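You operate a simulated robot arm through the tools that you are given. There is no shell and no other tool.

Carry out the task below with a simulated robot arm. There is one attempt and no reset: what you move stays moved.

JOB
Let the pressure off the cylinder at the grey relief knob.
Fine: immersion off and cold feed closed first; close the knob once the pressure gauge reads zero. Where these are worked on the way, their far stop is far enough and under half their travel is too little: grey relief knob.
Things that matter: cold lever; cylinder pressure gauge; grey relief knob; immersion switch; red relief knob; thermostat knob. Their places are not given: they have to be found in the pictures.

Only the result counts: the job must be done as asked and must still hold three seconds after the hand-in. Knocking over, shifting, dropping, spilling or breaking anything else fails it.

ROBOT AND FRAMES
A 6-joint arm with a two-finger parallel gripper, fixed in place. Base frame: the origin is on the floor under the middle of its stand, x ahead of it, y to its left, z up. Lengths are in mm, angles in degrees, forces in N, time in s.
With the tool pointing down near the work surface it reaches from about 220 to 660 mm from the base axis. Its first joint turns from -66.0 to 66.0 degrees. Payload 2.9 kg.
The TCP is the grasp point between the finger pads, 30 mm short of the fingertips. In the tool frame z runs along the fingers and y along their closing line. The gripper opens to 110 mm. The fingers are 20 mm wide and 10 mm thick; the gripper's body (48 by 112 mm) begins 55 mm behind the TCP.
Orientation is that of the tool frame in the base frame, as [roll, pitch, yaw] about the fixed x, y, z axes, in that order (R = Rz(yaw) Ry(pitch) Rx(roll)). With the fingers straight down and closing along the base's y, the tool's x points along the base's -x, its y along +y and its z along -z.

CONTROLS
- The arm moves only by the tool nudge_tool. Its argument "plan" is one flat list of numbers, 7 for each row, row after row: the gripper command, from -1 (shut) to 1 (fully open), values between in proportion, then the shift along the tool's x, y, z in mm, then the turn, a rotation vector about the tool's x, y, z in degrees. In form: [fingers, dx, dy, dz, ax, ay, az, fingers, dx, dy, dz, ax, ay, az, ...]. A call has 1 to 20 rows; each row shifts and turns the commanded pose from where the row before left it, along the tool's axes as they then stand. Each row takes 0.2 s and may step no farther than 50 mm and 8.6 degrees from the row before; otherwise, or with a gripper value out of range, the whole call is refused. Where a pose cannot be reached the arm comes as near as it can. A force on the tool above 90 N (or 10 N above the force at the start of the call, whichever is more), or a blocked arm, ends the call early, and 0.2 s more pass. The fingers move at their own pace (about 108 mm/s each) and stop on an object; they squeeze with about 39 N. The grip force told is the motor's: it shows also when the fingers shut on nothing. Time passes only in rows, and 0.2 s behind the last, so rows that do not move let the fingers close. The reply holds the time, the measured pose of the TCP, the force on the tool along the base axes, the opening and the grip force, in the units named above and with some noise, with the torque about the TCP (base axes, N m) and any sound that the robot's microphone picked up.
- Cameras (640 x 400 px; columns grow to the right, rows downward): "scene" is fixed at [83.4, 450.2, 1388]; the picture's right is [-0.64, -0.77, 0.00], its down [-0.33, 0.28, -0.90] and it looks along [0.69, -0.58, -0.43] (base axes); focal length 231 px, centre (320, 200). "wrist" rides on the gripper at [73, 17, -103] in the tool frame; the picture's right is [-0.23, 0.97, 0.00], its down [-0.76, -0.18, -0.62] and it looks along [-0.61, -0.14, 0.78] (tool axes); focal length 222 px, centre (320, 200).
- get_image(camera): a new picture of that camera. It takes no simulated time.
- locate(camera, pixels): there is no depth. For up to 12 entries [column, row, z] of the newest picture of that camera ("zoom" is the newest enlarged one), the place [x, y] in the base frame at which the ray of that pixel passes the height z, good to about 2 mm, but the place of the scene camera against the robot may be out by one fixed shift of up to 18 mm in any direction. It takes no simulated time.
- close_up(camera, box): a new picture of the part [left, top, right, bottom] of that camera's present view, enlarged. It takes no simulated time.
- job_done(): hands the job in; it is judged then, once.

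Unless the task says otherwise, let go and move clear before handing in.

The tools are called after "Request:" by a JSON object that holds its "fn" and its "kwargs". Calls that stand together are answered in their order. nudge_tool: Moves the arm, as the interface text tells. Its arguments: {"type":"object","properties":{"plan":{"type":"array","items":{"type":"number"}}},"required":["plan"]} The other tools are called the same way: get_image (camera) takes a picture; locate (camera, pixels) gives the place at which the rays of pixels pass given heights; close_up (camera, box) takes an enlarged picture of a part of a camera's view; job_done () hands the job in.

At the start:

```text
time: 0.0
position: [274.8, 160.0, 1335.1]
tool_rot: [179.9, 0.1, 180.0]
ft_force: [-0.7, 0.0, 1.1]
torque: [0.02, -0.04, 0.0]
grip_width: 110.2
grip_force: 0.1
```

scene: 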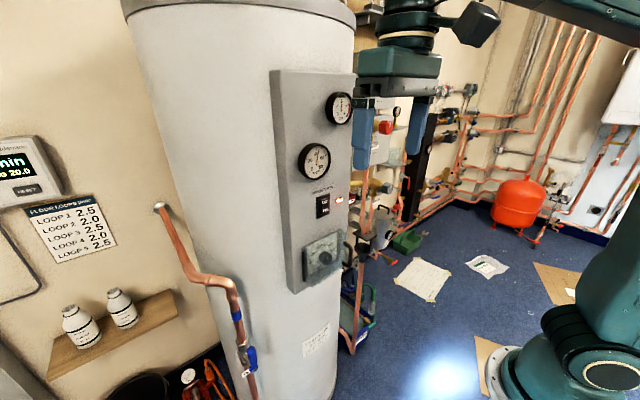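
wrist: 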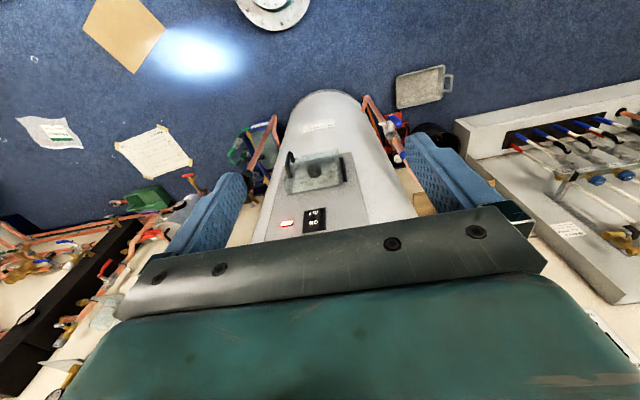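

The scene shows the cylinder with a panel: gauges near (340,107) and (314,160), a rocker switch near (322,206), a box with a knob near (325,257), and a blue lever near (248,357) on the copper pipe. I'll take enlarged views to identify everything.

Request:
{"fn": "close_up", "kwargs": {"camera": "scene", "box": [260, 70, 380, 145]}}

Request:
{"fn": "close_up", "kwargs": {"camera": "scene", "box": [260, 135, 380, 210]}}

Request:
{"fn": "close_up", "kwargs": {"camera": "scene", "box": [260, 180, 400, 300]}}

Request:
{"fn": "close_up", "kwargs": {"camera": "scene", "box": [180, 280, 340, 400]}}

Request:
{"fn": "close_up", "kwargs": {"camera": "scene", "box": [340, 80, 480, 200]}}

Request:
{"fn": "close_up", "kwargs": {"camera": "scene", "box": [320, 190, 440, 360]}}

Request:
{"fn": "close_up", "kwargs": {"camera": "wrist", "box": [220, 80, 460, 240]}}

```text
5.33 times, centred on (320, 108) of scene
```

zoom: 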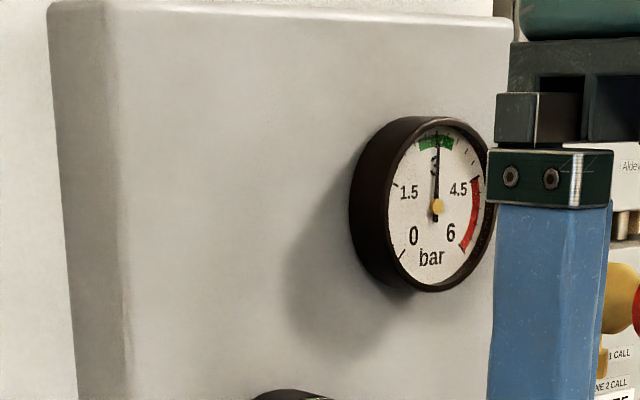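

```text
5.33 times, centred on (320, 172) of scene
```

zoom: 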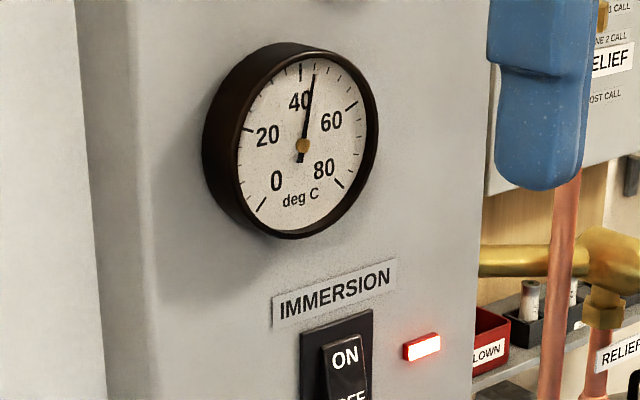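

```text
3.33 times, centred on (330, 240) of scene
```

zoom: 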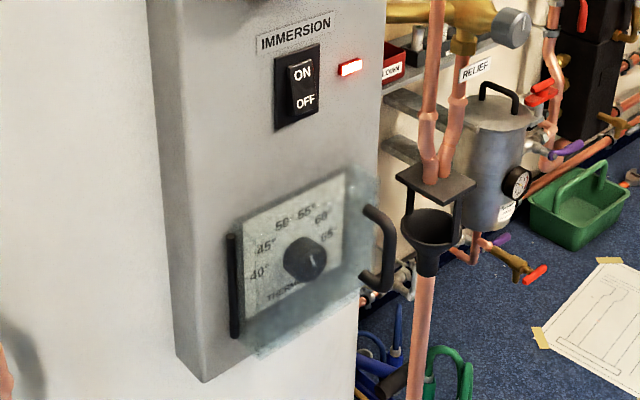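

```text
3.33 times, centred on (260, 340) of scene
```

zoom: 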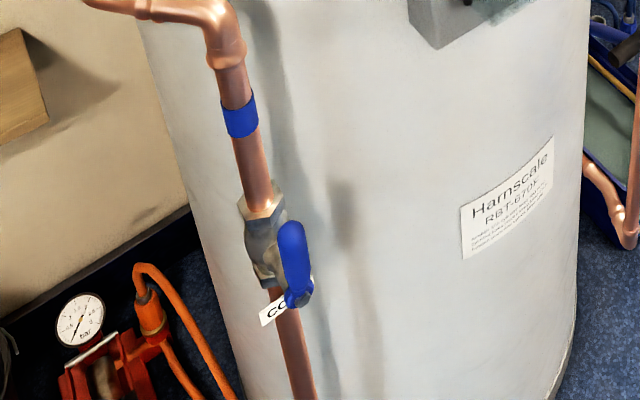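

```text
3.33 times, centred on (410, 140) of scene
```

zoom: 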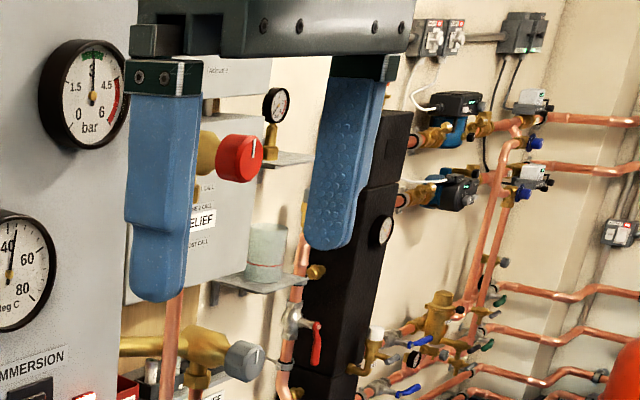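

```text
2.35 times, centred on (380, 275) of scene
```

zoom: 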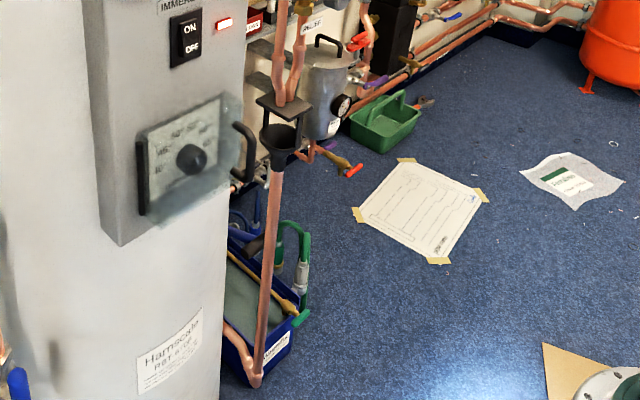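

```text
2.50 times, centred on (340, 160) of wrist
```

zoom: 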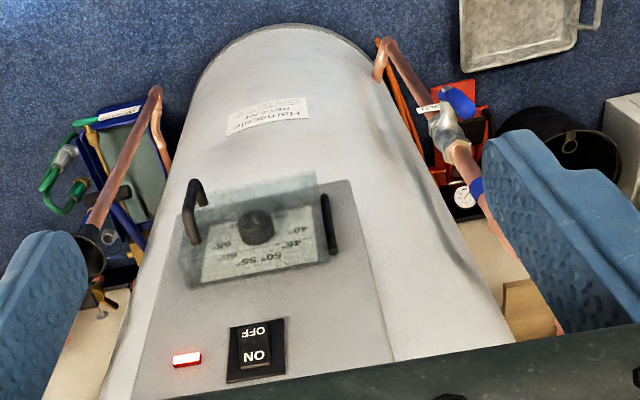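

The switch reads ON with a red lamp lit (scene ~ (323,206)). The pressure gauge reads about 3 bar, and the grey knob is near scene (388,188), with the red one near (385,127). I'll zoom in on these items and on the wrist view's left side.

Request:
{"fn": "close_up", "kwargs": {"camera": "scene", "box": [350, 160, 420, 220]}}

Request:
{"fn": "close_up", "kwargs": {"camera": "scene", "box": [355, 100, 425, 160]}}

Request:
{"fn": "close_up", "kwargs": {"camera": "wrist", "box": [80, 150, 280, 290]}}

Request:
{"fn": "close_up", "kwargs": {"camera": "wrist", "box": [340, 80, 460, 160]}}

Request:
{"fn": "close_up", "kwargs": {"camera": "scene", "box": [220, 330, 280, 390]}}

```text
6.67 times, centred on (385, 190) of scene
```

zoom: 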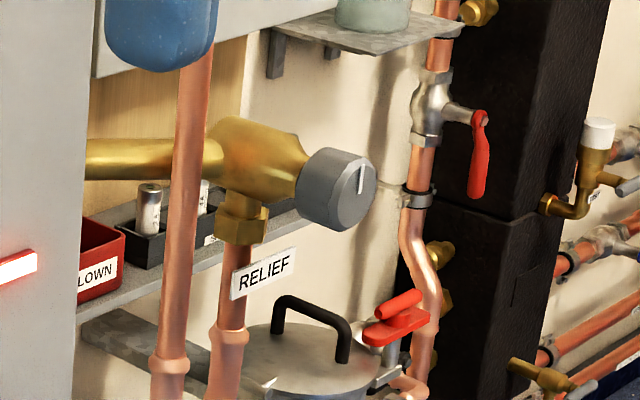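

```text
6.67 times, centred on (390, 130) of scene
```

zoom: 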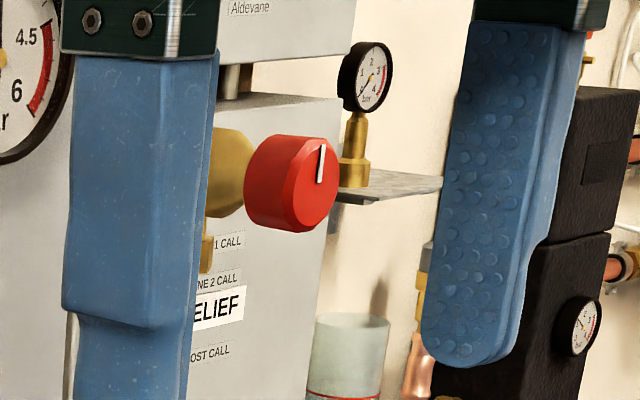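

```text
2.86 times, centred on (180, 220) of wrist
```

zoom: 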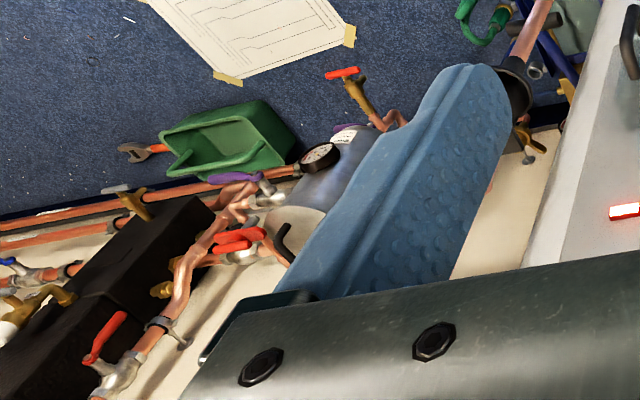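

```text
5.00 times, centred on (400, 120) of wrist
```

zoom: 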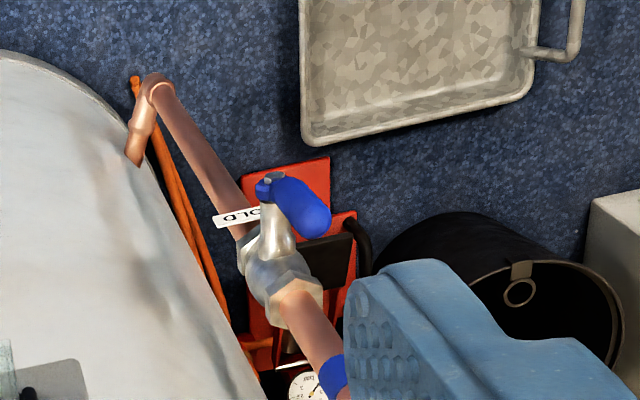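

```text
6.67 times, centred on (250, 360) of scene
```

zoom: 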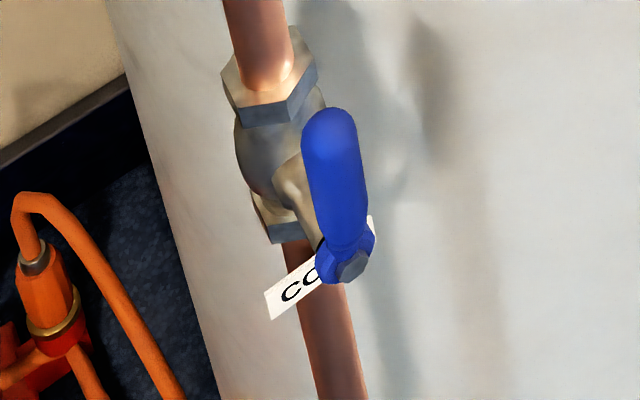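

The grey knob (scene ~ (388,188)) faces the robot on a brass tube. The cold lever (wrist ~ (392,120)) points up along its pipe, which means open. By rough triangulation the switch is near (510,90,1100) and the lever near (516,355,640). I'll tilt the tool toward horizontal in steps.

Request:
{"fn": "nudge_tool", "kwargs": {"plan": [1, 0, 0, 0, 0, -8.5, 0, 1, 0, 0, 0, 0, -8.5, 0, 1, 0, 0, 0, 0, -8.5, 0, 1, 0, 0, 0, 0, -8.5, 0, 1, 0, 0, 0, 0, -8.5, 0]}}

Request:
{"fn": "get_image", "kwargs": {"camera": "wrist"}}

Request:
{"fn": "get_image", "kwargs": {"camera": "scene"}}

```text
time: 1.2
position: [266.8, 185.4, 1462.1]
tool_rot: [179.8, 42.3, 179.7]
ft_force: [0.3, 0.0, 0.2]
torque: [0.01, -0.01, 0.0]
grip_width: 110.1
grip_force: 0.0
out of reach, approached as far as the arm can: row 3, 4, 5
```

```text
taken
```

wrist: 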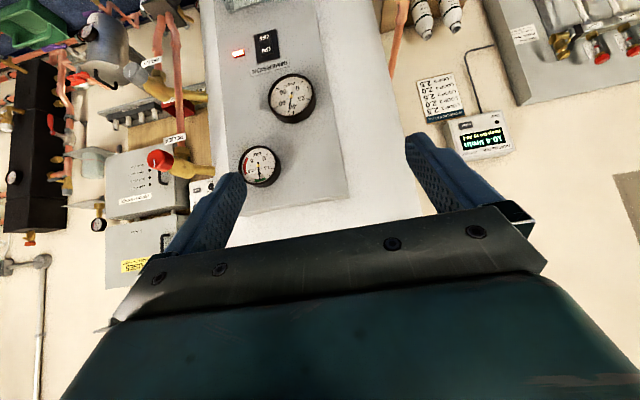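

```text
taken
```

scene: 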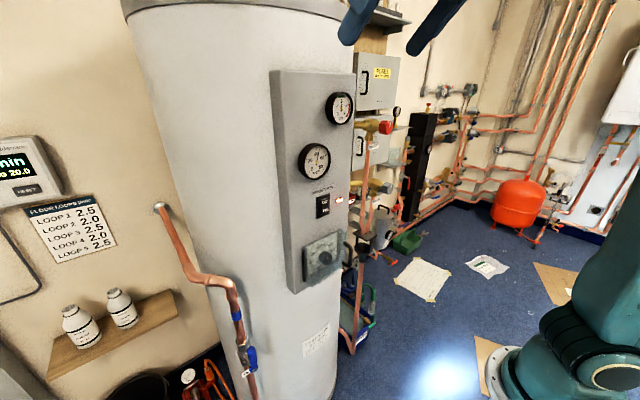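

The tool tilted to 42° but the arm rose to z=1462 because the target was out of reach. In this view the grey knob is near (135,72), the red one near (160,158) and the switch near (265,45). I'll record rays from here before moving lower and forward.

Request:
{"fn": "locate", "kwargs": {"camera": "wrist", "pixels": [[265, 47, 1100], [265, 47, 1050], [135, 72, 1100], [135, 72, 1050], [160, 158, 1250], [160, 158, 1200], [259, 167, 1300], [259, 167, 1250], [291, 98, 1200], [291, 98, 1150]]}}

Request:
{"fn": "close_up", "kwargs": {"camera": "wrist", "box": [90, 30, 250, 190]}}

Request:
{"fn": "close_up", "kwargs": {"camera": "wrist", "box": [200, 0, 340, 90]}}

```text
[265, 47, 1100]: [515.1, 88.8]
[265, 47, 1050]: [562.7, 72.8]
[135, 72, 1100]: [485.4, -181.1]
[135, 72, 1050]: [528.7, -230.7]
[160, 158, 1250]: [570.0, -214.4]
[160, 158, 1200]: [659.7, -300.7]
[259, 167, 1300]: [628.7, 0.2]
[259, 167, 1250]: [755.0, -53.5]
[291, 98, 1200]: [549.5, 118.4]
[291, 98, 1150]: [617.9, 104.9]
```

```text
2.50 times, centred on (170, 110) of wrist
```

zoom: 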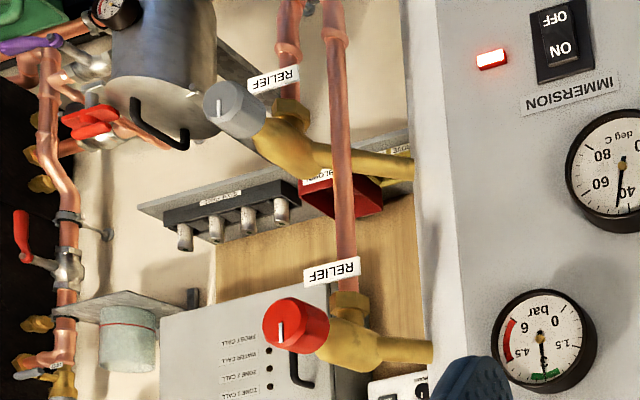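

```text
4.44 times, centred on (270, 45) of wrist
```

zoom: 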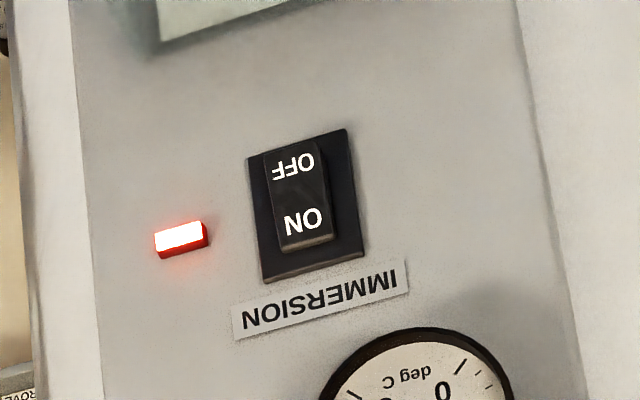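

From here the switch ray passes (515,89,1100) and the grey knob's ray passes (485,-181,1100). Next I'll move lower and forward to bring the tool level.

Request:
{"fn": "nudge_tool", "kwargs": {"plan": [0, 22, -13, 38.7, 0, 0, 0, -1, 22, -13, 38.7, 0, 0, 0, -1, 22, -13, 38.7, 0, 0, 0, -1, 22, -13, 38.7, 0, 0, 0, -1, 22, -13, 38.7, 0, 0, 0, -1, 22, -13, 38.7, 0, 0, 0]}}

Request:
{"fn": "get_image", "kwargs": {"camera": "wrist"}}

Request:
{"fn": "get_image", "kwargs": {"camera": "scene"}}

```text
time: 2.6
position: [298.3, 178.2, 1465.8]
tool_rot: [179.9, 42.5, 179.9]
ft_force: [0.4, 0.3, 0.7]
torque: [0.0, -0.01, 0.02]
grip_width: 0.0
grip_force: 37.7
out of reach, approached as far as the arm can: row 1, 2, 3, 4, 5, 6
```

```text
taken
```

wrist: 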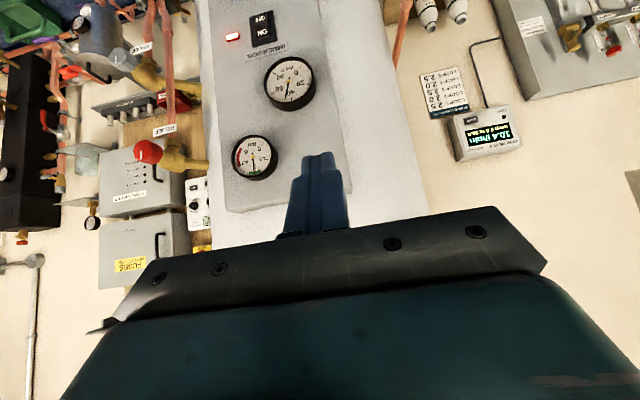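

```text
taken
```

scene: 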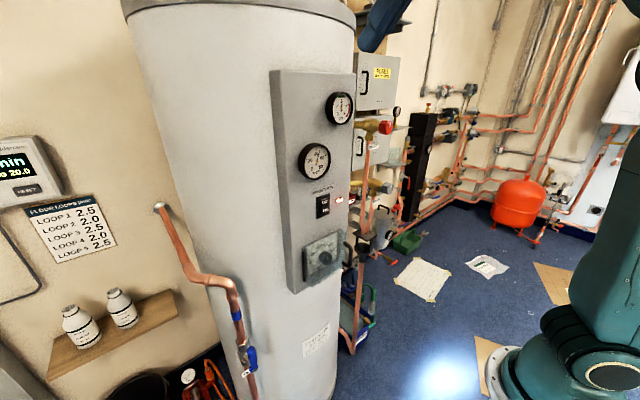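

The arm stayed at z=1466, so lowering while tilted this close to the base is out of reach. I'll go back to tool-down, move outward and lower, and tilt from there.

Request:
{"fn": "nudge_tool", "kwargs": {"plan": [-1, 0, 0, 0, 0, 8.5, 0, -1, 0, 0, 0, 0, 8.5, 0, -1, 0, 0, 0, 0, 8.5, 0, -1, 0, 0, 0, 0, 8.5, 0, -1, 0, 0, 0, 0, 8.5, 0]}}

```text
time: 3.8
position: [287.3, 167.5, 1383.9]
tool_rot: [179.8, 0.2, 180.0]
ft_force: [-0.4, 0.3, 0.5]
torque: [-0.01, 0.02, -0.01]
grip_width: 0.0
grip_force: 37.5
out of reach, approached as far as the arm can: row 3, 4, 5
```

The measured pose is (287,168,1384), tool-down. Now I'll go outward and down while staying vertical.

Request:
{"fn": "nudge_tool", "kwargs": {"plan": [-1, -19, -9.5, 39, 0, 0, 0, -1, -19, -9.5, 39, 0, 0, 0, -1, -19, -9.5, 39, 0, 0, 0, -1, -19, -9.5, 39, 0, 0, 0]}}

Request:
{"fn": "get_image", "kwargs": {"camera": "scene"}}

```text
time: 4.8
position: [362.6, 131.3, 1226.1]
tool_rot: [179.9, 0.1, 180.0]
ft_force: [0.5, 0.0, 0.3]
torque: [-0.01, -0.02, 0.01]
grip_width: 0.1
grip_force: 37.2
```

```text
taken
```

scene: 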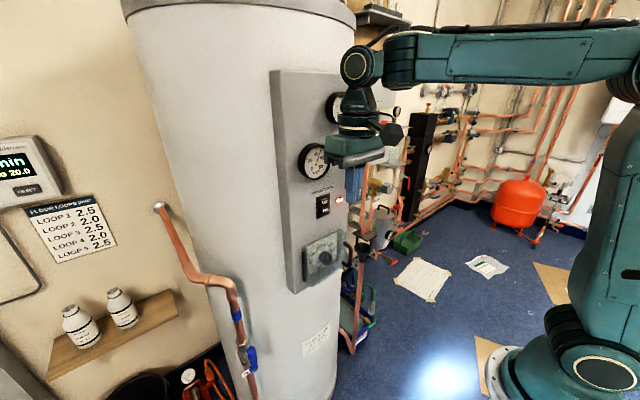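

The arm now tracks commands and is at (363,131,1226). I'll tilt toward horizontal from here.

Request:
{"fn": "nudge_tool", "kwargs": {"plan": [-1, 0, 0, 20, 0, -8.5, 0, -1, 0, 0, 20, 0, -8.5, 0, -1, 0, 0, 20, 0, -8.5, 0, -1, 0, 0, 20, 0, -8.5, 0]}}

Request:
{"fn": "get_image", "kwargs": {"camera": "scene"}}

Request:
{"fn": "get_image", "kwargs": {"camera": "wrist"}}

```text
time: 5.8
position: [382.0, 130.3, 1151.0]
tool_rot: [179.8, 34.2, 179.9]
ft_force: [0.1, 0.6, 0.8]
torque: [0.0, 0.0, -0.02]
grip_width: 0.0
grip_force: 37.8
```

```text
taken
```

scene: 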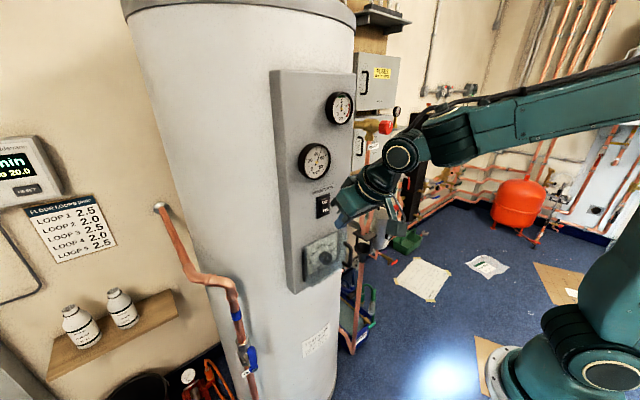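

```text
taken
```

wrist: 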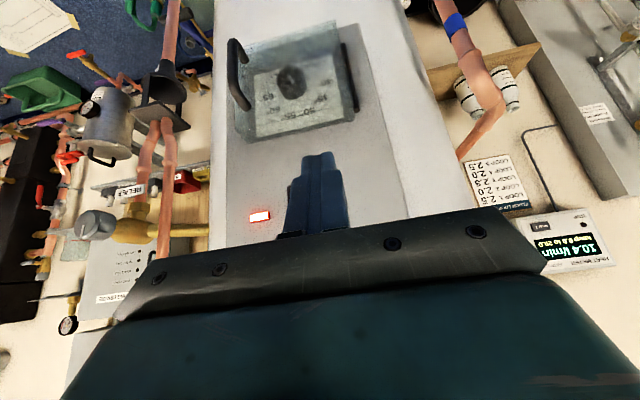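

The pose is (382,130,1151) at 34° tilt, and the grey knob is visible at (95,224). I'll get its ray for triangulation and keep tilting.

Request:
{"fn": "close_up", "kwargs": {"camera": "wrist", "box": [50, 170, 210, 270]}}

Request:
{"fn": "locate", "kwargs": {"camera": "wrist", "pixels": [[95, 224, 1100], [95, 224, 1050], [259, 217, 1110], [259, 217, 1080], [291, 80, 1000], [291, 80, 950]]}}

```text
4.00 times, centred on (130, 220) of wrist
```

zoom: 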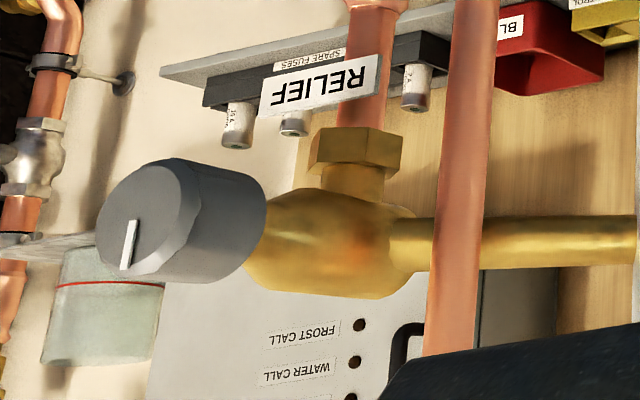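

```text
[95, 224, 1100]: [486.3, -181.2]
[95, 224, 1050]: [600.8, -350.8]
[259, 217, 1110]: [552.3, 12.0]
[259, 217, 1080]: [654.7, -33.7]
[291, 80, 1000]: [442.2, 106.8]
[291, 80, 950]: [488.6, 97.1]
```

Both views agree that the grey knob is near (486,-181,1100). I'll finish tilting to horizontal at about (400,95,1090), opening the fingers partly so I can see the switch between them.

Request:
{"fn": "nudge_tool", "kwargs": {"plan": [0.3, 2.3, -5, 8.8, 0, -8, 0, 0.3, 3.5, -5, 8.4, 0, -8, 0, 0.3, 4.7, -5, 7.8, 0, -8, 0, 0.3, 5.7, -5, 7.1, 0, -8, 0, 0.3, 6.6, -5, 6.2, 0, -8, 0, 0.3, 7.4, -5, 5.3, 0, -8, 0, 0.3, 8.1, -5, 4.2, 0, -8, 0]}}

Request:
{"fn": "get_image", "kwargs": {"camera": "scene"}}

Request:
{"fn": "get_image", "kwargs": {"camera": "wrist"}}

```text
time: 7.4
position: [435.0, 108.7, 1110.6]
tool_rot: [176.7, 89.7, 176.8]
ft_force: [0.1, -0.4, -0.4]
torque: [0.0, 0.01, -0.02]
grip_width: 71.6
grip_force: 0.1
out of reach, approached as far as the arm can: row 5, 6, 7
```

```text
taken
```

scene: 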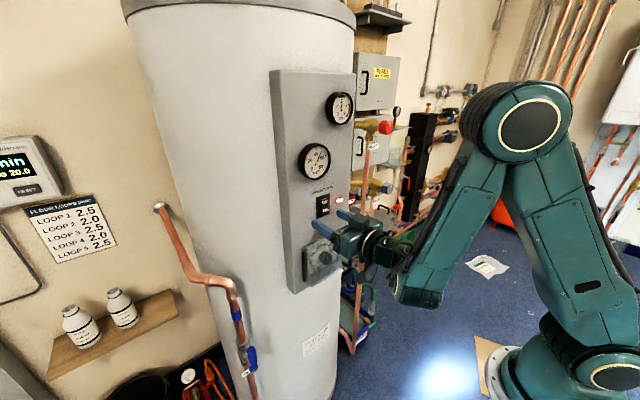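

```text
taken
```

wrist: 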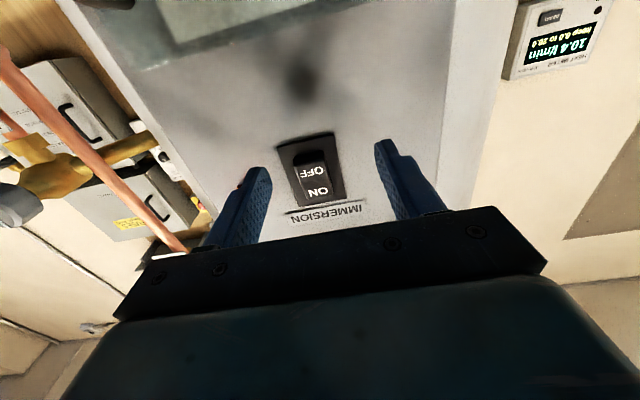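

The tool is now level at (435,109,1111), and the switch is visible between the fingers, with OFF at (313,172) and ON at (318,190). I'll get the rays to triangulate the panel plane.

Request:
{"fn": "locate", "kwargs": {"camera": "wrist", "pixels": [[313, 172, 1090], [313, 172, 1110], [318, 190, 1100], [318, 190, 1120], [312, 179, 1100], [312, 179, 1110]]}}

Request:
{"fn": "close_up", "kwargs": {"camera": "wrist", "box": [230, 120, 430, 245]}}

```text
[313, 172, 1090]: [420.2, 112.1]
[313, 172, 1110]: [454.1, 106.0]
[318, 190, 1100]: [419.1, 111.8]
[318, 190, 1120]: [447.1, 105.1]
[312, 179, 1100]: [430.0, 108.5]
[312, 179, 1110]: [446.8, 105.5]
```

```text
3.20 times, centred on (330, 182) of wrist
```

zoom: 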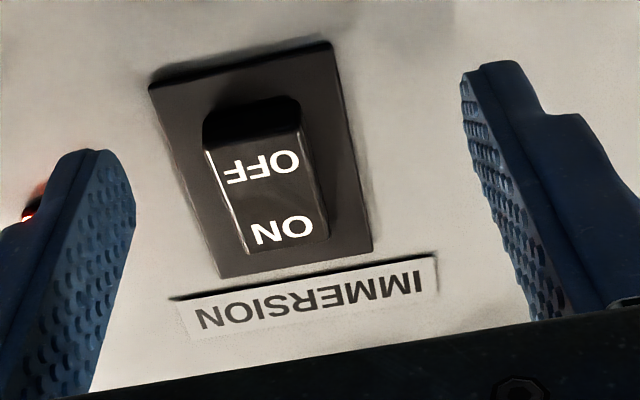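

Combining the rays puts the switch centre at about (484,99,1132). Its OFF end is raised, around z 1120. I'll close the fingers and line up just below centre, then check before pressing.

Request:
{"fn": "nudge_tool", "kwargs": {"plan": [-1, -3, -8, 0, 0, 0, 0, -1, 0, 0, 0, 0, 0, 0, -1, 0, 0, 0, 0, 0, 0]}}

Request:
{"fn": "get_image", "kwargs": {"camera": "wrist"}}

Request:
{"fn": "close_up", "kwargs": {"camera": "scene", "box": [290, 180, 370, 240]}}

```text
time: 8.2
position: [438.5, 100.5, 1113.7]
tool_rot: [47.4, 89.7, 47.4]
ft_force: [0.2, 0.1, 0.0]
torque: [0.01, -0.01, 0.0]
grip_width: 0.0
grip_force: 37.6
```

```text
taken
```

wrist: 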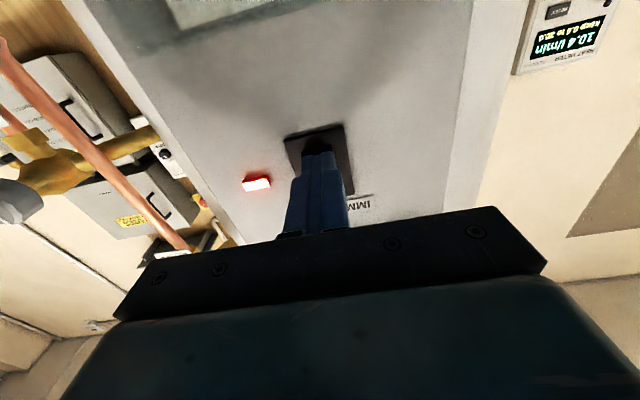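

```text
6.67 times, centred on (330, 210) of scene
```

zoom: 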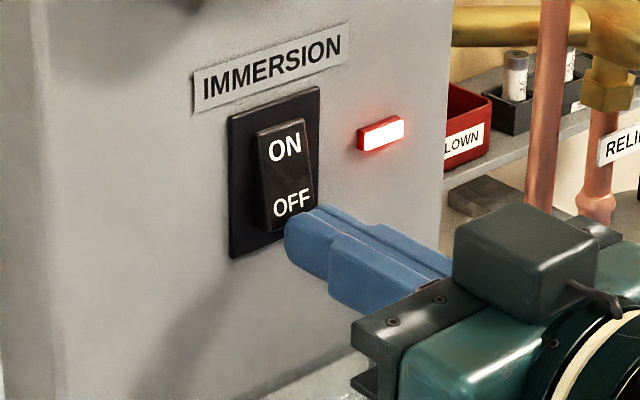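

The fingertips are lined up at the OFF end, just right of the OFF label in the scene zoom. I'll advance in small steps and check the force and the lamp.

Request:
{"fn": "nudge_tool", "kwargs": {"plan": [-1, 0, 0, 4, 0, 0, 0, -1, 0, 0, 4, 0, 0, 0, -1, 0, 0, 4, 0, 0, 0]}}

Request:
{"fn": "close_up", "kwargs": {"camera": "scene", "box": [290, 180, 370, 240]}}

```text
time: 9.0
position: [447.4, 100.2, 1113.4]
tool_rot: [39.8, 89.8, 39.8]
ft_force: [0.3, 0.1, -0.8]
torque: [0.01, 0.02, -0.01]
grip_width: 0.0
grip_force: 37.7
```

```text
6.67 times, centred on (330, 210) of scene
```

zoom: 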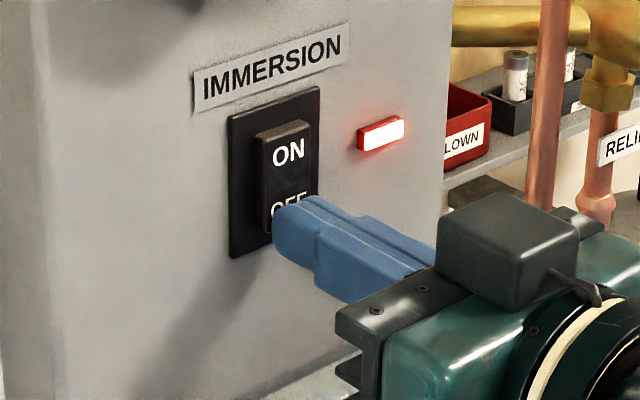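

The fingertip now covers the OFF label and the lamp is still lit. I'll advance further.

Request:
{"fn": "nudge_tool", "kwargs": {"plan": [-1, 0, 0, 4, 0, 0, 0, -1, 0, 0, 4, 0, 0, 0, -1, 0, 0, 0, 0, 0, 0]}}

Request:
{"fn": "close_up", "kwargs": {"camera": "scene", "box": [290, 180, 370, 240]}}

```text
time: 9.6
position: [449.1, 100.4, 1113.1]
tool_rot: [-138.3, 89.7, -138.1]
ft_force: [-51.3, -1.9, 8.2]
torque: [0.14, -0.81, -0.02]
grip_width: 0.1
grip_force: 37.7
stopped in row 3: the force on the tool passed its limit at 99 N (the readings are from after the stop); the commanded pose is now the measured one
```

```text
6.67 times, centred on (330, 210) of scene
```

zoom: 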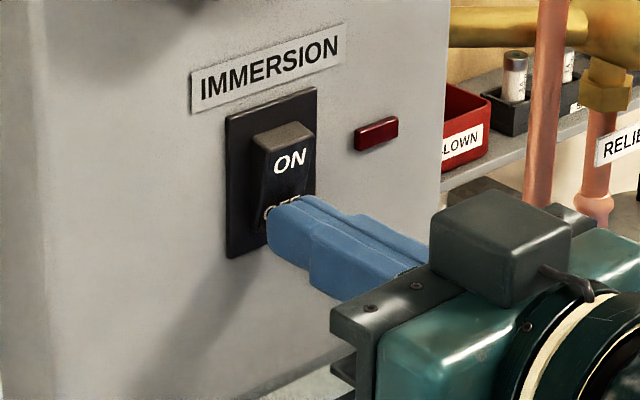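

The lamp is off and the ON end is raised, so the immersion is off. I'll back away from the switch and check.

Request:
{"fn": "nudge_tool", "kwargs": {"plan": [-1, 0, 0, -4, 0, 0, 0, -1, 0, 0, -6, 0, 0, 0]}}

Request:
{"fn": "close_up", "kwargs": {"camera": "scene", "box": [290, 180, 370, 240]}}

Request:
{"fn": "get_image", "kwargs": {"camera": "scene"}}

```text
time: 10.2
position: [442.2, 98.9, 1111.6]
tool_rot: [172.4, 89.7, 172.5]
ft_force: [-0.3, -0.2, 0.0]
torque: [-0.02, -0.04, -0.02]
grip_width: 0.0
grip_force: 37.3
```

```text
6.67 times, centred on (330, 210) of scene
```

zoom: 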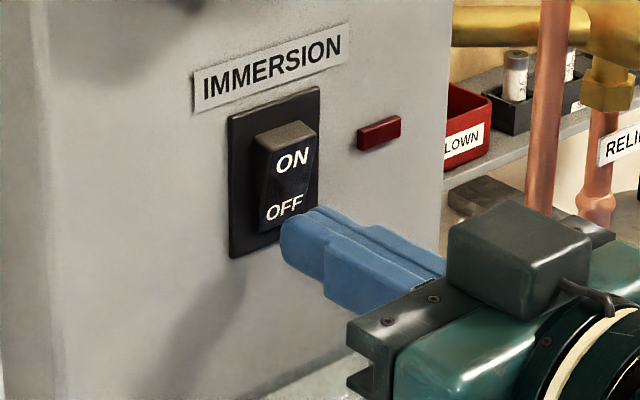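

```text
taken
```

scene: 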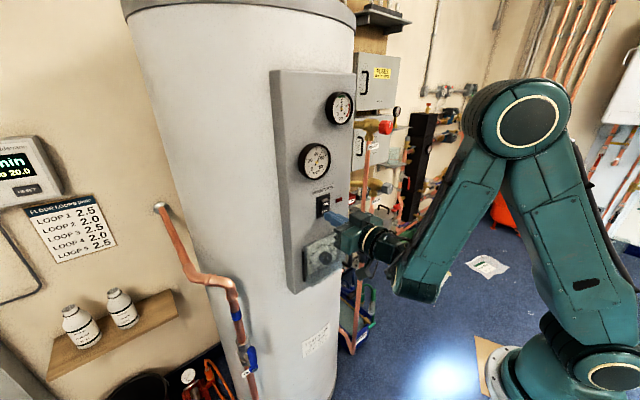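

The rocker is OFF and released. Next is the cold lever at about (510,355,640). I'll slide left clear of the panel, then come down with the tool tilted for a good look.

Request:
{"fn": "nudge_tool", "kwargs": {"plan": [-1, 0, 40, 0, 0, 0, 0, -1, 0, 40, 0, 0, 0, 0, -1, 0, 40, 0, 0, 0, 0, -1, 0, 40, 0, 0, 0, 0, -1, 0, 40, 0, 0, 0, 0, -1, 0, 10, 0, 0, 8, 0, -1, 0, 0, 0, 0, 8, 0, -1, 0, 0, 0, 0, 8, 0, -1, 0, 0, 0, 0, 8, 0]}}

Request:
{"fn": "get_image", "kwargs": {"camera": "scene"}}

Request:
{"fn": "get_image", "kwargs": {"camera": "wrist"}}

```text
time: 12.2
position: [441.1, 309.6, 1112.2]
tool_rot: [-179.9, 57.6, -179.6]
ft_force: [0.3, -0.6, 0.0]
torque: [-0.03, -0.01, 0.0]
grip_width: 0.0
grip_force: 37.4
```

```text
taken
```

scene: 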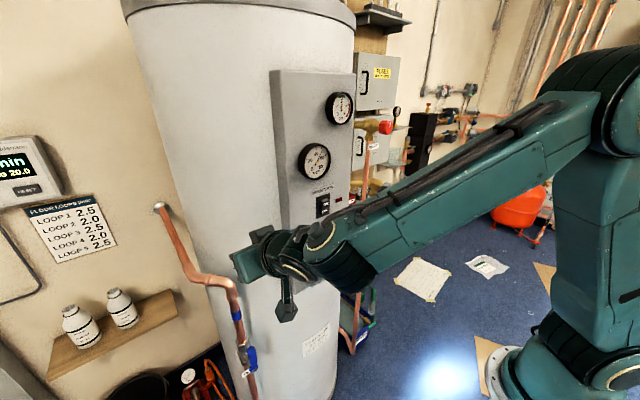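

```text
taken
```

wrist: 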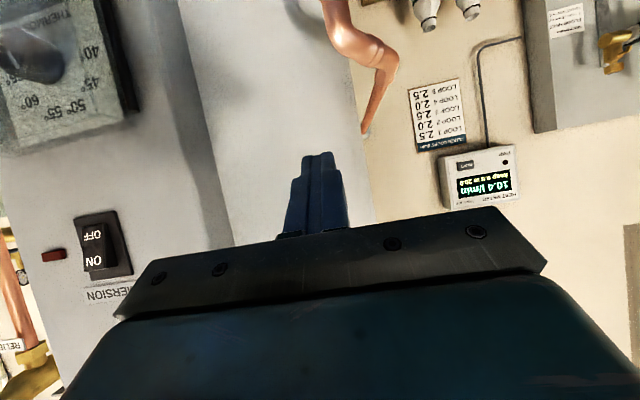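

The cold feed pipe is visible at (360,50) of the wrist view. I'll descend to about z=860 while backing off slightly in x.

Request:
{"fn": "nudge_tool", "kwargs": {"plan": [-1, 38.7, 0, 16.7, 0, 0, 0, -1, 38.7, 0, 16.7, 0, 0, 0, -1, 38.7, 0, 16.7, 0, 0, 0, -1, 38.7, 0, 16.7, 0, 0, 0, -1, 38.7, 0, 16.7, 0, 0, 0, -1, 38.7, 0, 16.7, 0, 0, 0]}}

Request:
{"fn": "get_image", "kwargs": {"camera": "scene"}}

Request:
{"fn": "get_image", "kwargs": {"camera": "wrist"}}

```text
time: 13.6
position: [402.3, 308.9, 861.4]
tool_rot: [-180.0, 57.8, -179.8]
ft_force: [0.5, -0.1, 0.6]
torque: [-0.01, 0.0, 0.01]
grip_width: 0.0
grip_force: 37.9
```

```text
taken
```

scene: 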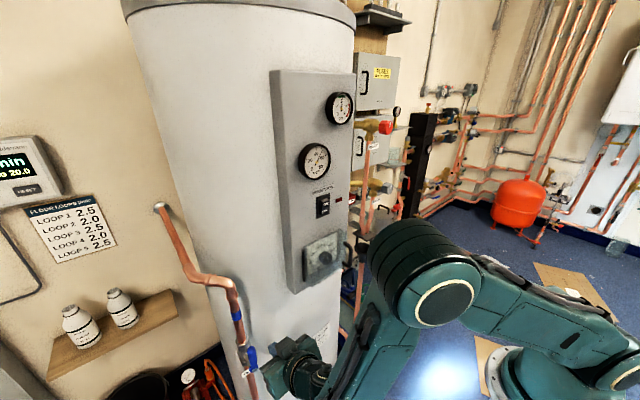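

```text
taken
```

wrist: 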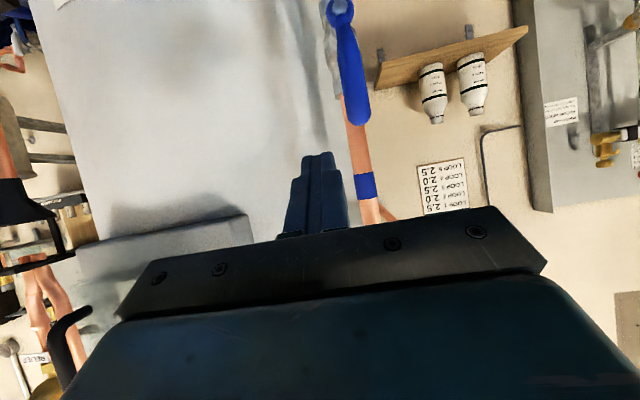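

The blue lever is in view, with its spindle at about (342,8) and its handle end at about (357,118). I'll get rays for triangulation.

Request:
{"fn": "locate", "kwargs": {"camera": "wrist", "pixels": [[341, 10, 700], [341, 10, 650], [350, 60, 700], [350, 60, 750], [358, 118, 750], [358, 118, 800], [366, 190, 800], [366, 190, 820]]}}

Request:
{"fn": "close_up", "kwargs": {"camera": "wrist", "box": [260, 0, 460, 125]}}

Request:
{"fn": "close_up", "kwargs": {"camera": "scene", "box": [215, 320, 305, 400]}}

```text
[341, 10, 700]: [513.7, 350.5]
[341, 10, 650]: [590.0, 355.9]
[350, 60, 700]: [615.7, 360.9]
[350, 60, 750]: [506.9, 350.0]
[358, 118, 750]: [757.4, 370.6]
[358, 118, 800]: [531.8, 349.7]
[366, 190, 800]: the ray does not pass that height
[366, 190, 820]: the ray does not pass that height
```

```text
3.20 times, centred on (360, 62) of wrist
```

zoom: 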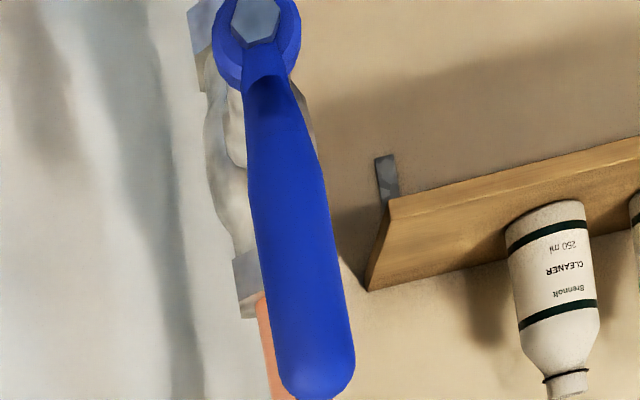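

```text
5.00 times, centred on (260, 360) of scene
```

zoom: 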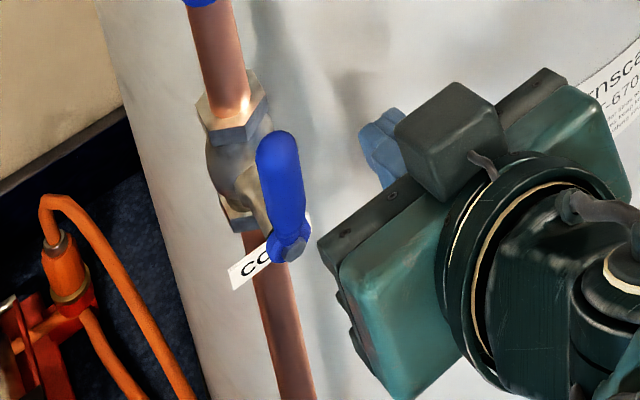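

By triangulation the lever spindle is near (484,348,719), with the handle going straight up to about (477,344,812). Closing should mean swinging it 90° sideways. I'll bring the closed fingers to the handle's left (+y) side first.

Request:
{"fn": "nudge_tool", "kwargs": {"plan": [-1, 0, 42.5, 0, 0, 0, 0, -1, 0, 42.5, 0, 0, 0, 0, -1, 25.4, 0, 16, 0, 0, 0, -1, 25.4, 0, 16, 0, 0, 0, -1, 0, 0, 0, 0, 0, 0]}}

Request:
{"fn": "get_image", "kwargs": {"camera": "wrist"}}

Request:
{"fn": "close_up", "kwargs": {"camera": "scene", "box": [200, 290, 330, 400]}}

```text
time: 14.8
position: [414.3, 387.0, 803.5]
tool_rot: [179.8, 57.7, -179.8]
ft_force: [0.2, 0.2, 0.4]
torque: [0.01, -0.01, 0.0]
grip_width: 0.0
grip_force: 38.5
out of reach, approached as far as the arm can: row 2
```

```text
taken
```

wrist: 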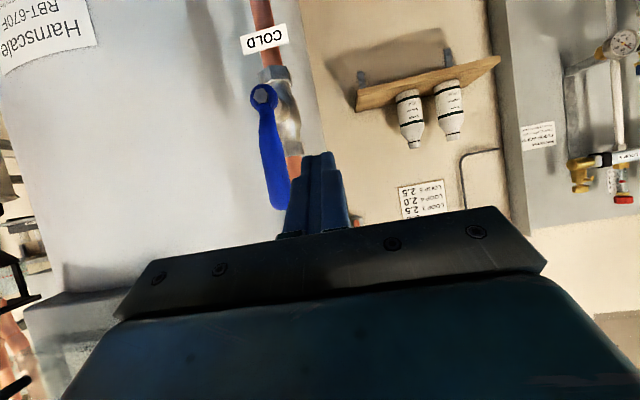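

```text
3.64 times, centred on (265, 345) of scene
```

zoom: 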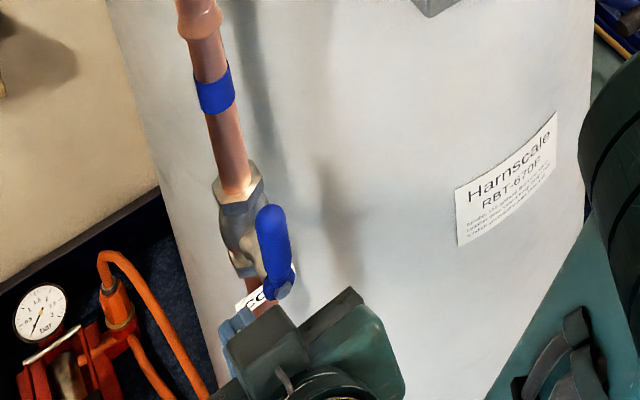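

I now see the spindle at (263,96) and the handle end near (281,203), with the fingers to the handle's left. I'll refine the 3D location.

Request:
{"fn": "locate", "kwargs": {"camera": "wrist", "pixels": [[263, 96, 720], [263, 96, 700], [281, 203, 800], [281, 203, 810], [272, 150, 760], [272, 150, 740]]}}

Request:
{"fn": "close_up", "kwargs": {"camera": "wrist", "box": [200, 60, 380, 240]}}

```text
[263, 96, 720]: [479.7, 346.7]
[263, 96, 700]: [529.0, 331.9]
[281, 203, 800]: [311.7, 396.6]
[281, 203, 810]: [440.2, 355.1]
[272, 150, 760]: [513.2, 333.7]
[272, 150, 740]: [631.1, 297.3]
```

```text
2.22 times, centred on (290, 150) of wrist
```

zoom: 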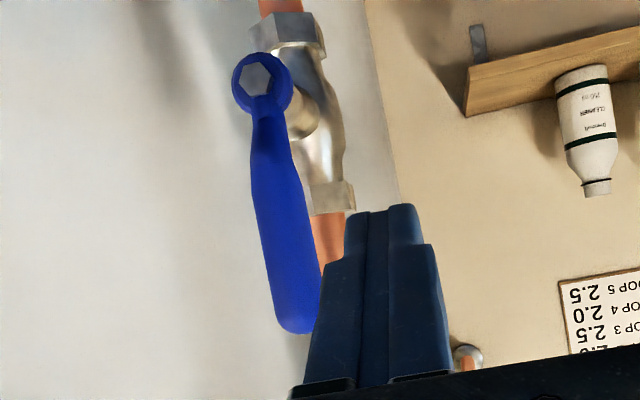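

Refined: spindle at about (485,346,718), handle tip at about (477,344,813), width around 20 mm. I'll move the fingertips forward beside the handle.

Request:
{"fn": "nudge_tool", "kwargs": {"plan": [-1, -11.7, 0, 18.6, 0, 0, 0, -1, -11.7, 0, 18.6, 0, 0, 0, -1, 0, 0, 0, 0, 0, 0]}}

Request:
{"fn": "get_image", "kwargs": {"camera": "wrist"}}

Request:
{"fn": "close_up", "kwargs": {"camera": "scene", "box": [200, 290, 330, 400]}}

```text
time: 15.6
position: [459.5, 389.5, 803.0]
tool_rot: [180.0, 57.8, -179.8]
ft_force: [0.3, 0.3, -0.7]
torque: [-0.01, -0.04, 0.0]
grip_width: 0.0
grip_force: 37.7
```

```text
taken
```

wrist: 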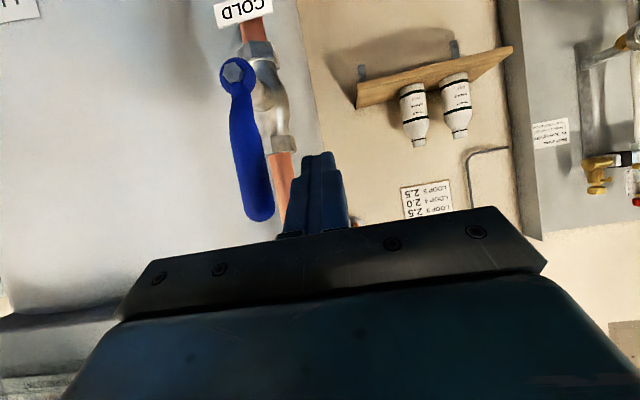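

```text
3.64 times, centred on (265, 345) of scene
```

zoom: 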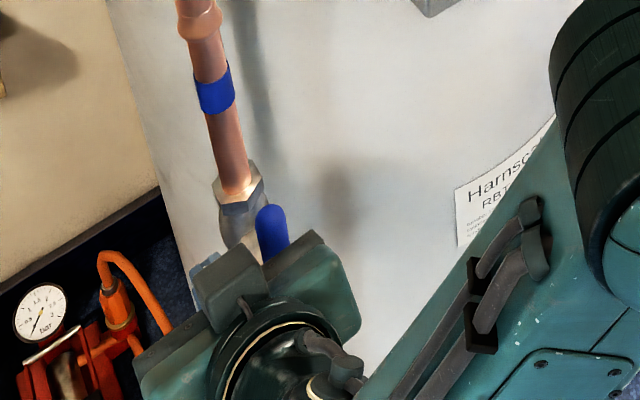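

The fingers are beside the handle at y≈390 (handle at about y 345). I'll push toward −y gently and watch whether it moves.

Request:
{"fn": "nudge_tool", "kwargs": {"plan": [-1, 0, -10, 0, 0, 0, 0, -1, 0, -10, 0, 0, 0, 0, -1, 0, -6, 0, 0, 0, 0, -1, 0, -4, 0, 0, 0, 0, -1, 0, -4, 0, 0, 0, 0]}}

Request:
{"fn": "get_image", "kwargs": {"camera": "wrist"}}

```text
time: 16.8
position: [458.6, 355.2, 803.0]
tool_rot: [-180.0, 57.8, -179.8]
ft_force: [-0.7, 1.3, 0.5]
torque: [0.03, -0.02, 0.02]
grip_width: 0.0
grip_force: 37.2
```

```text
taken
```

wrist: 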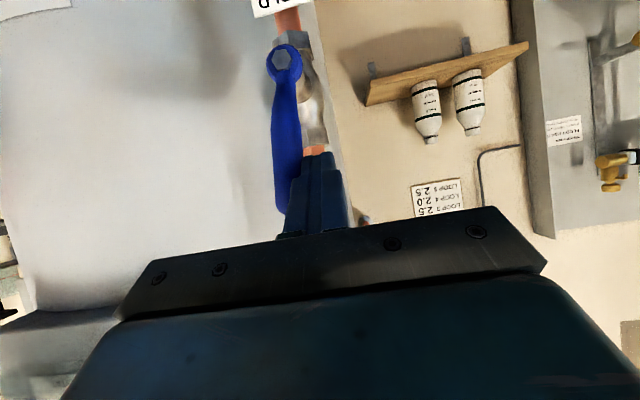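

The lever is following; the handle in the image turned from slanted to upright and the force is only about 1 N. I'll continue along the arc.

Request:
{"fn": "nudge_tool", "kwargs": {"plan": [-1, -1.7, -9, -1.1, 0, 0, 0, -1, 0, -10, 0, 0, 0, 0, -1, 1.7, -9, 1.1, 0, 0, 0, -1, 3, -9, 1.9, 0, 0, 0, -1, 3.4, -9.5, 2.1, 0, 0, 0]}}

Request:
{"fn": "get_image", "kwargs": {"camera": "wrist"}}

Request:
{"fn": "close_up", "kwargs": {"camera": "scene", "box": [200, 290, 330, 400]}}

```text
time: 18.0
position: [459.1, 308.5, 794.7]
tool_rot: [180.0, 57.6, -179.9]
ft_force: [0.7, 1.0, 0.2]
torque: [0.06, 0.01, 0.01]
grip_width: 0.0
grip_force: 37.9
```

```text
taken
```

wrist: 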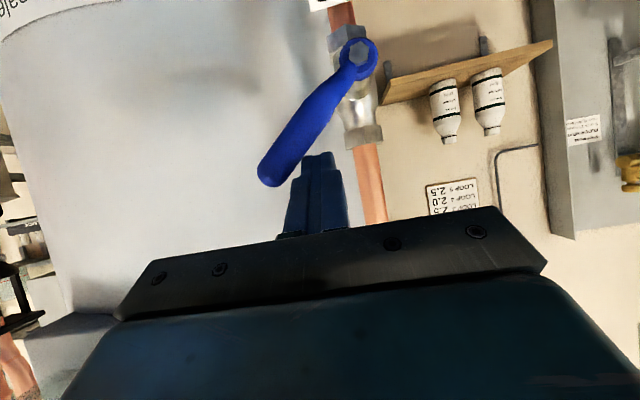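

```text
3.64 times, centred on (265, 345) of scene
```

zoom: 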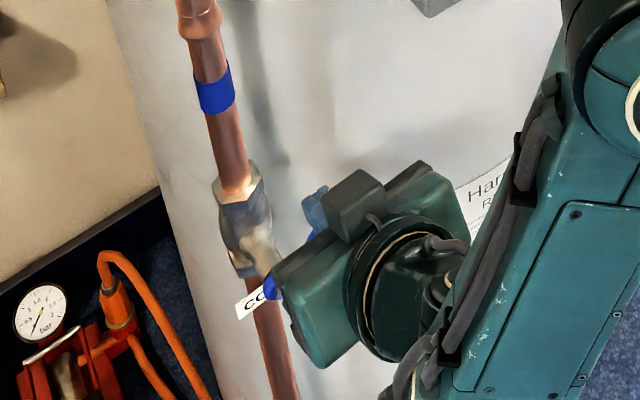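

The handle has swung about 45° and follows freely. I'll continue along the arc down toward horizontal.

Request:
{"fn": "nudge_tool", "kwargs": {"plan": [-1, 4.2, -8, 2.7, 0, 0, 0, -1, 5.5, -8, 3.5, 0, 0, 0, -1, 6.3, -6, 4, 0, 0, 0, -1, 6.8, -6, 4.3, 0, 0, 0, -1, 7.6, -4, 4.8, 0, 0, 0]}}

Request:
{"fn": "get_image", "kwargs": {"camera": "wrist"}}

```text
time: 19.2
position: [459.2, 275.7, 758.7]
tool_rot: [-179.9, 57.9, -179.7]
ft_force: [-0.3, -0.3, 1.2]
torque: [0.01, 0.02, 0.05]
grip_width: 0.0
grip_force: 37.9
```

```text
taken
```

wrist: 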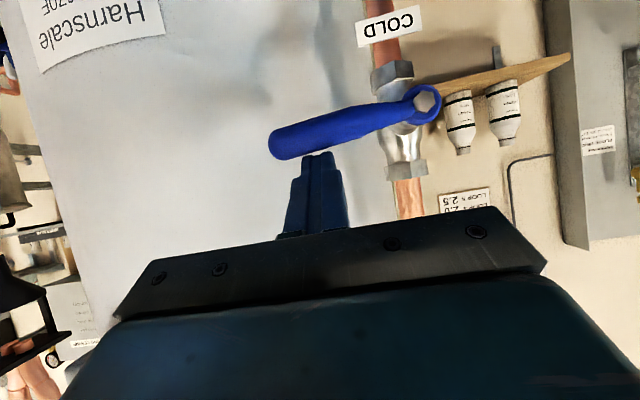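

The handle is nearly horizontal, at roughly 80°. I'll push it on down until it meets its stop.

Request:
{"fn": "nudge_tool", "kwargs": {"plan": [-1, 6.8, -3, 4.3, 0, 0, 0, -1, 4.2, -1, 2.7, 0, 0, 0, -1, 3.4, 0, 2.1, 0, 0, 0, -1, 2.5, 0, 1.6, 0, 0, 0, -1, 2.5, 0, 1.6, 0, 0, 0]}}

Request:
{"fn": "get_image", "kwargs": {"camera": "wrist"}}

```text
time: 20.4
position: [465.3, 273.5, 746.8]
tool_rot: [-180.0, 59.4, -179.5]
ft_force: [-11.1, -5.2, 76.0]
torque: [-0.07, -0.82, -0.1]
grip_width: 0.1
grip_force: 37.6
```

```text
taken
```

wrist: 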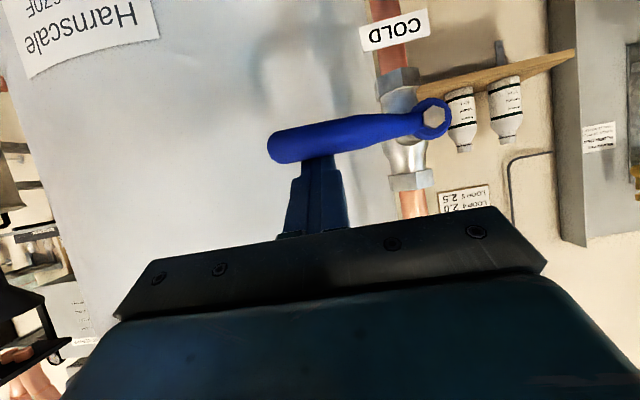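

There is 76 N upward on the tool and the handle lies horizontal, so it's at the stop with the cold feed closed. I'll lift off and back away, then check.

Request:
{"fn": "nudge_tool", "kwargs": {"plan": [-1, -8.5, 0, -5.3, 0, 0, 0, -1, -12.7, 0, -8, 0, 0, 0, -1, 12, 0, -19, 0, 0, 0, -1, 12, 0, -19, 0, 0, 0]}}

Request:
{"fn": "get_image", "kwargs": {"camera": "wrist"}}

Request:
{"fn": "get_image", "kwargs": {"camera": "scene"}}

```text
time: 21.4
position: [412.2, 272.8, 759.9]
tool_rot: [-180.0, 57.6, -179.8]
ft_force: [-0.1, 0.2, -0.8]
torque: [-0.03, 0.01, 0.01]
grip_width: 0.0
grip_force: 38.0
```

```text
taken
```

wrist: 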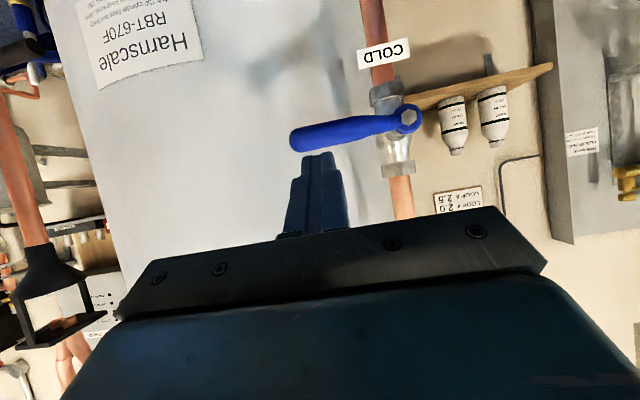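

```text
taken
```

scene: 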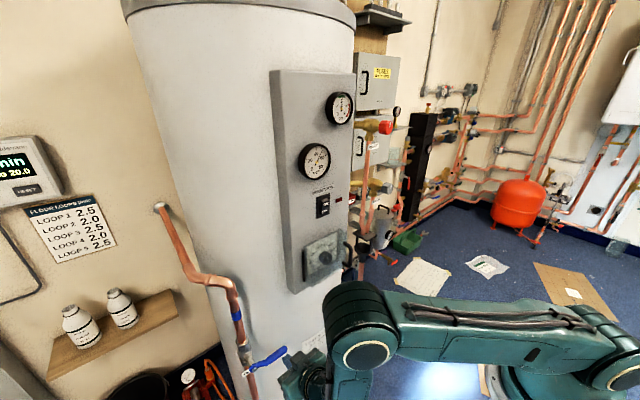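

The lever is confirmed horizontal (scene ~ (265,358)). Now I'll go round to the grey knob near (486,-181,1100), steepening the tool a little and staying well in front of the panel.

Request:
{"fn": "nudge_tool", "kwargs": {"plan": [-1, 0, 0, -10, 0, 8, 0, -1, 0, 0, -10, 0, 8, 0, -1, 0, 0, 0, 0, 8, 0, -1, -13.7, -24.6, -24.6, 0, 0, 0, -1, -13.7, -24.6, -24.6, 0, 0, 0, -1, -13.7, -24.6, -24.6, 0, 0, 0, -1, -13.7, -24.6, -24.6, 0, 0, 0, -1, -13.7, -24.6, -24.6, 0, 0, 0]}}

```text
time: 23.2
position: [386.8, 149.3, 915.2]
tool_rot: [180.0, 33.8, -179.8]
ft_force: [0.2, 0.5, 0.1]
torque: [0.0, 0.0, 0.02]
grip_width: 0.1
grip_force: 38.3
```

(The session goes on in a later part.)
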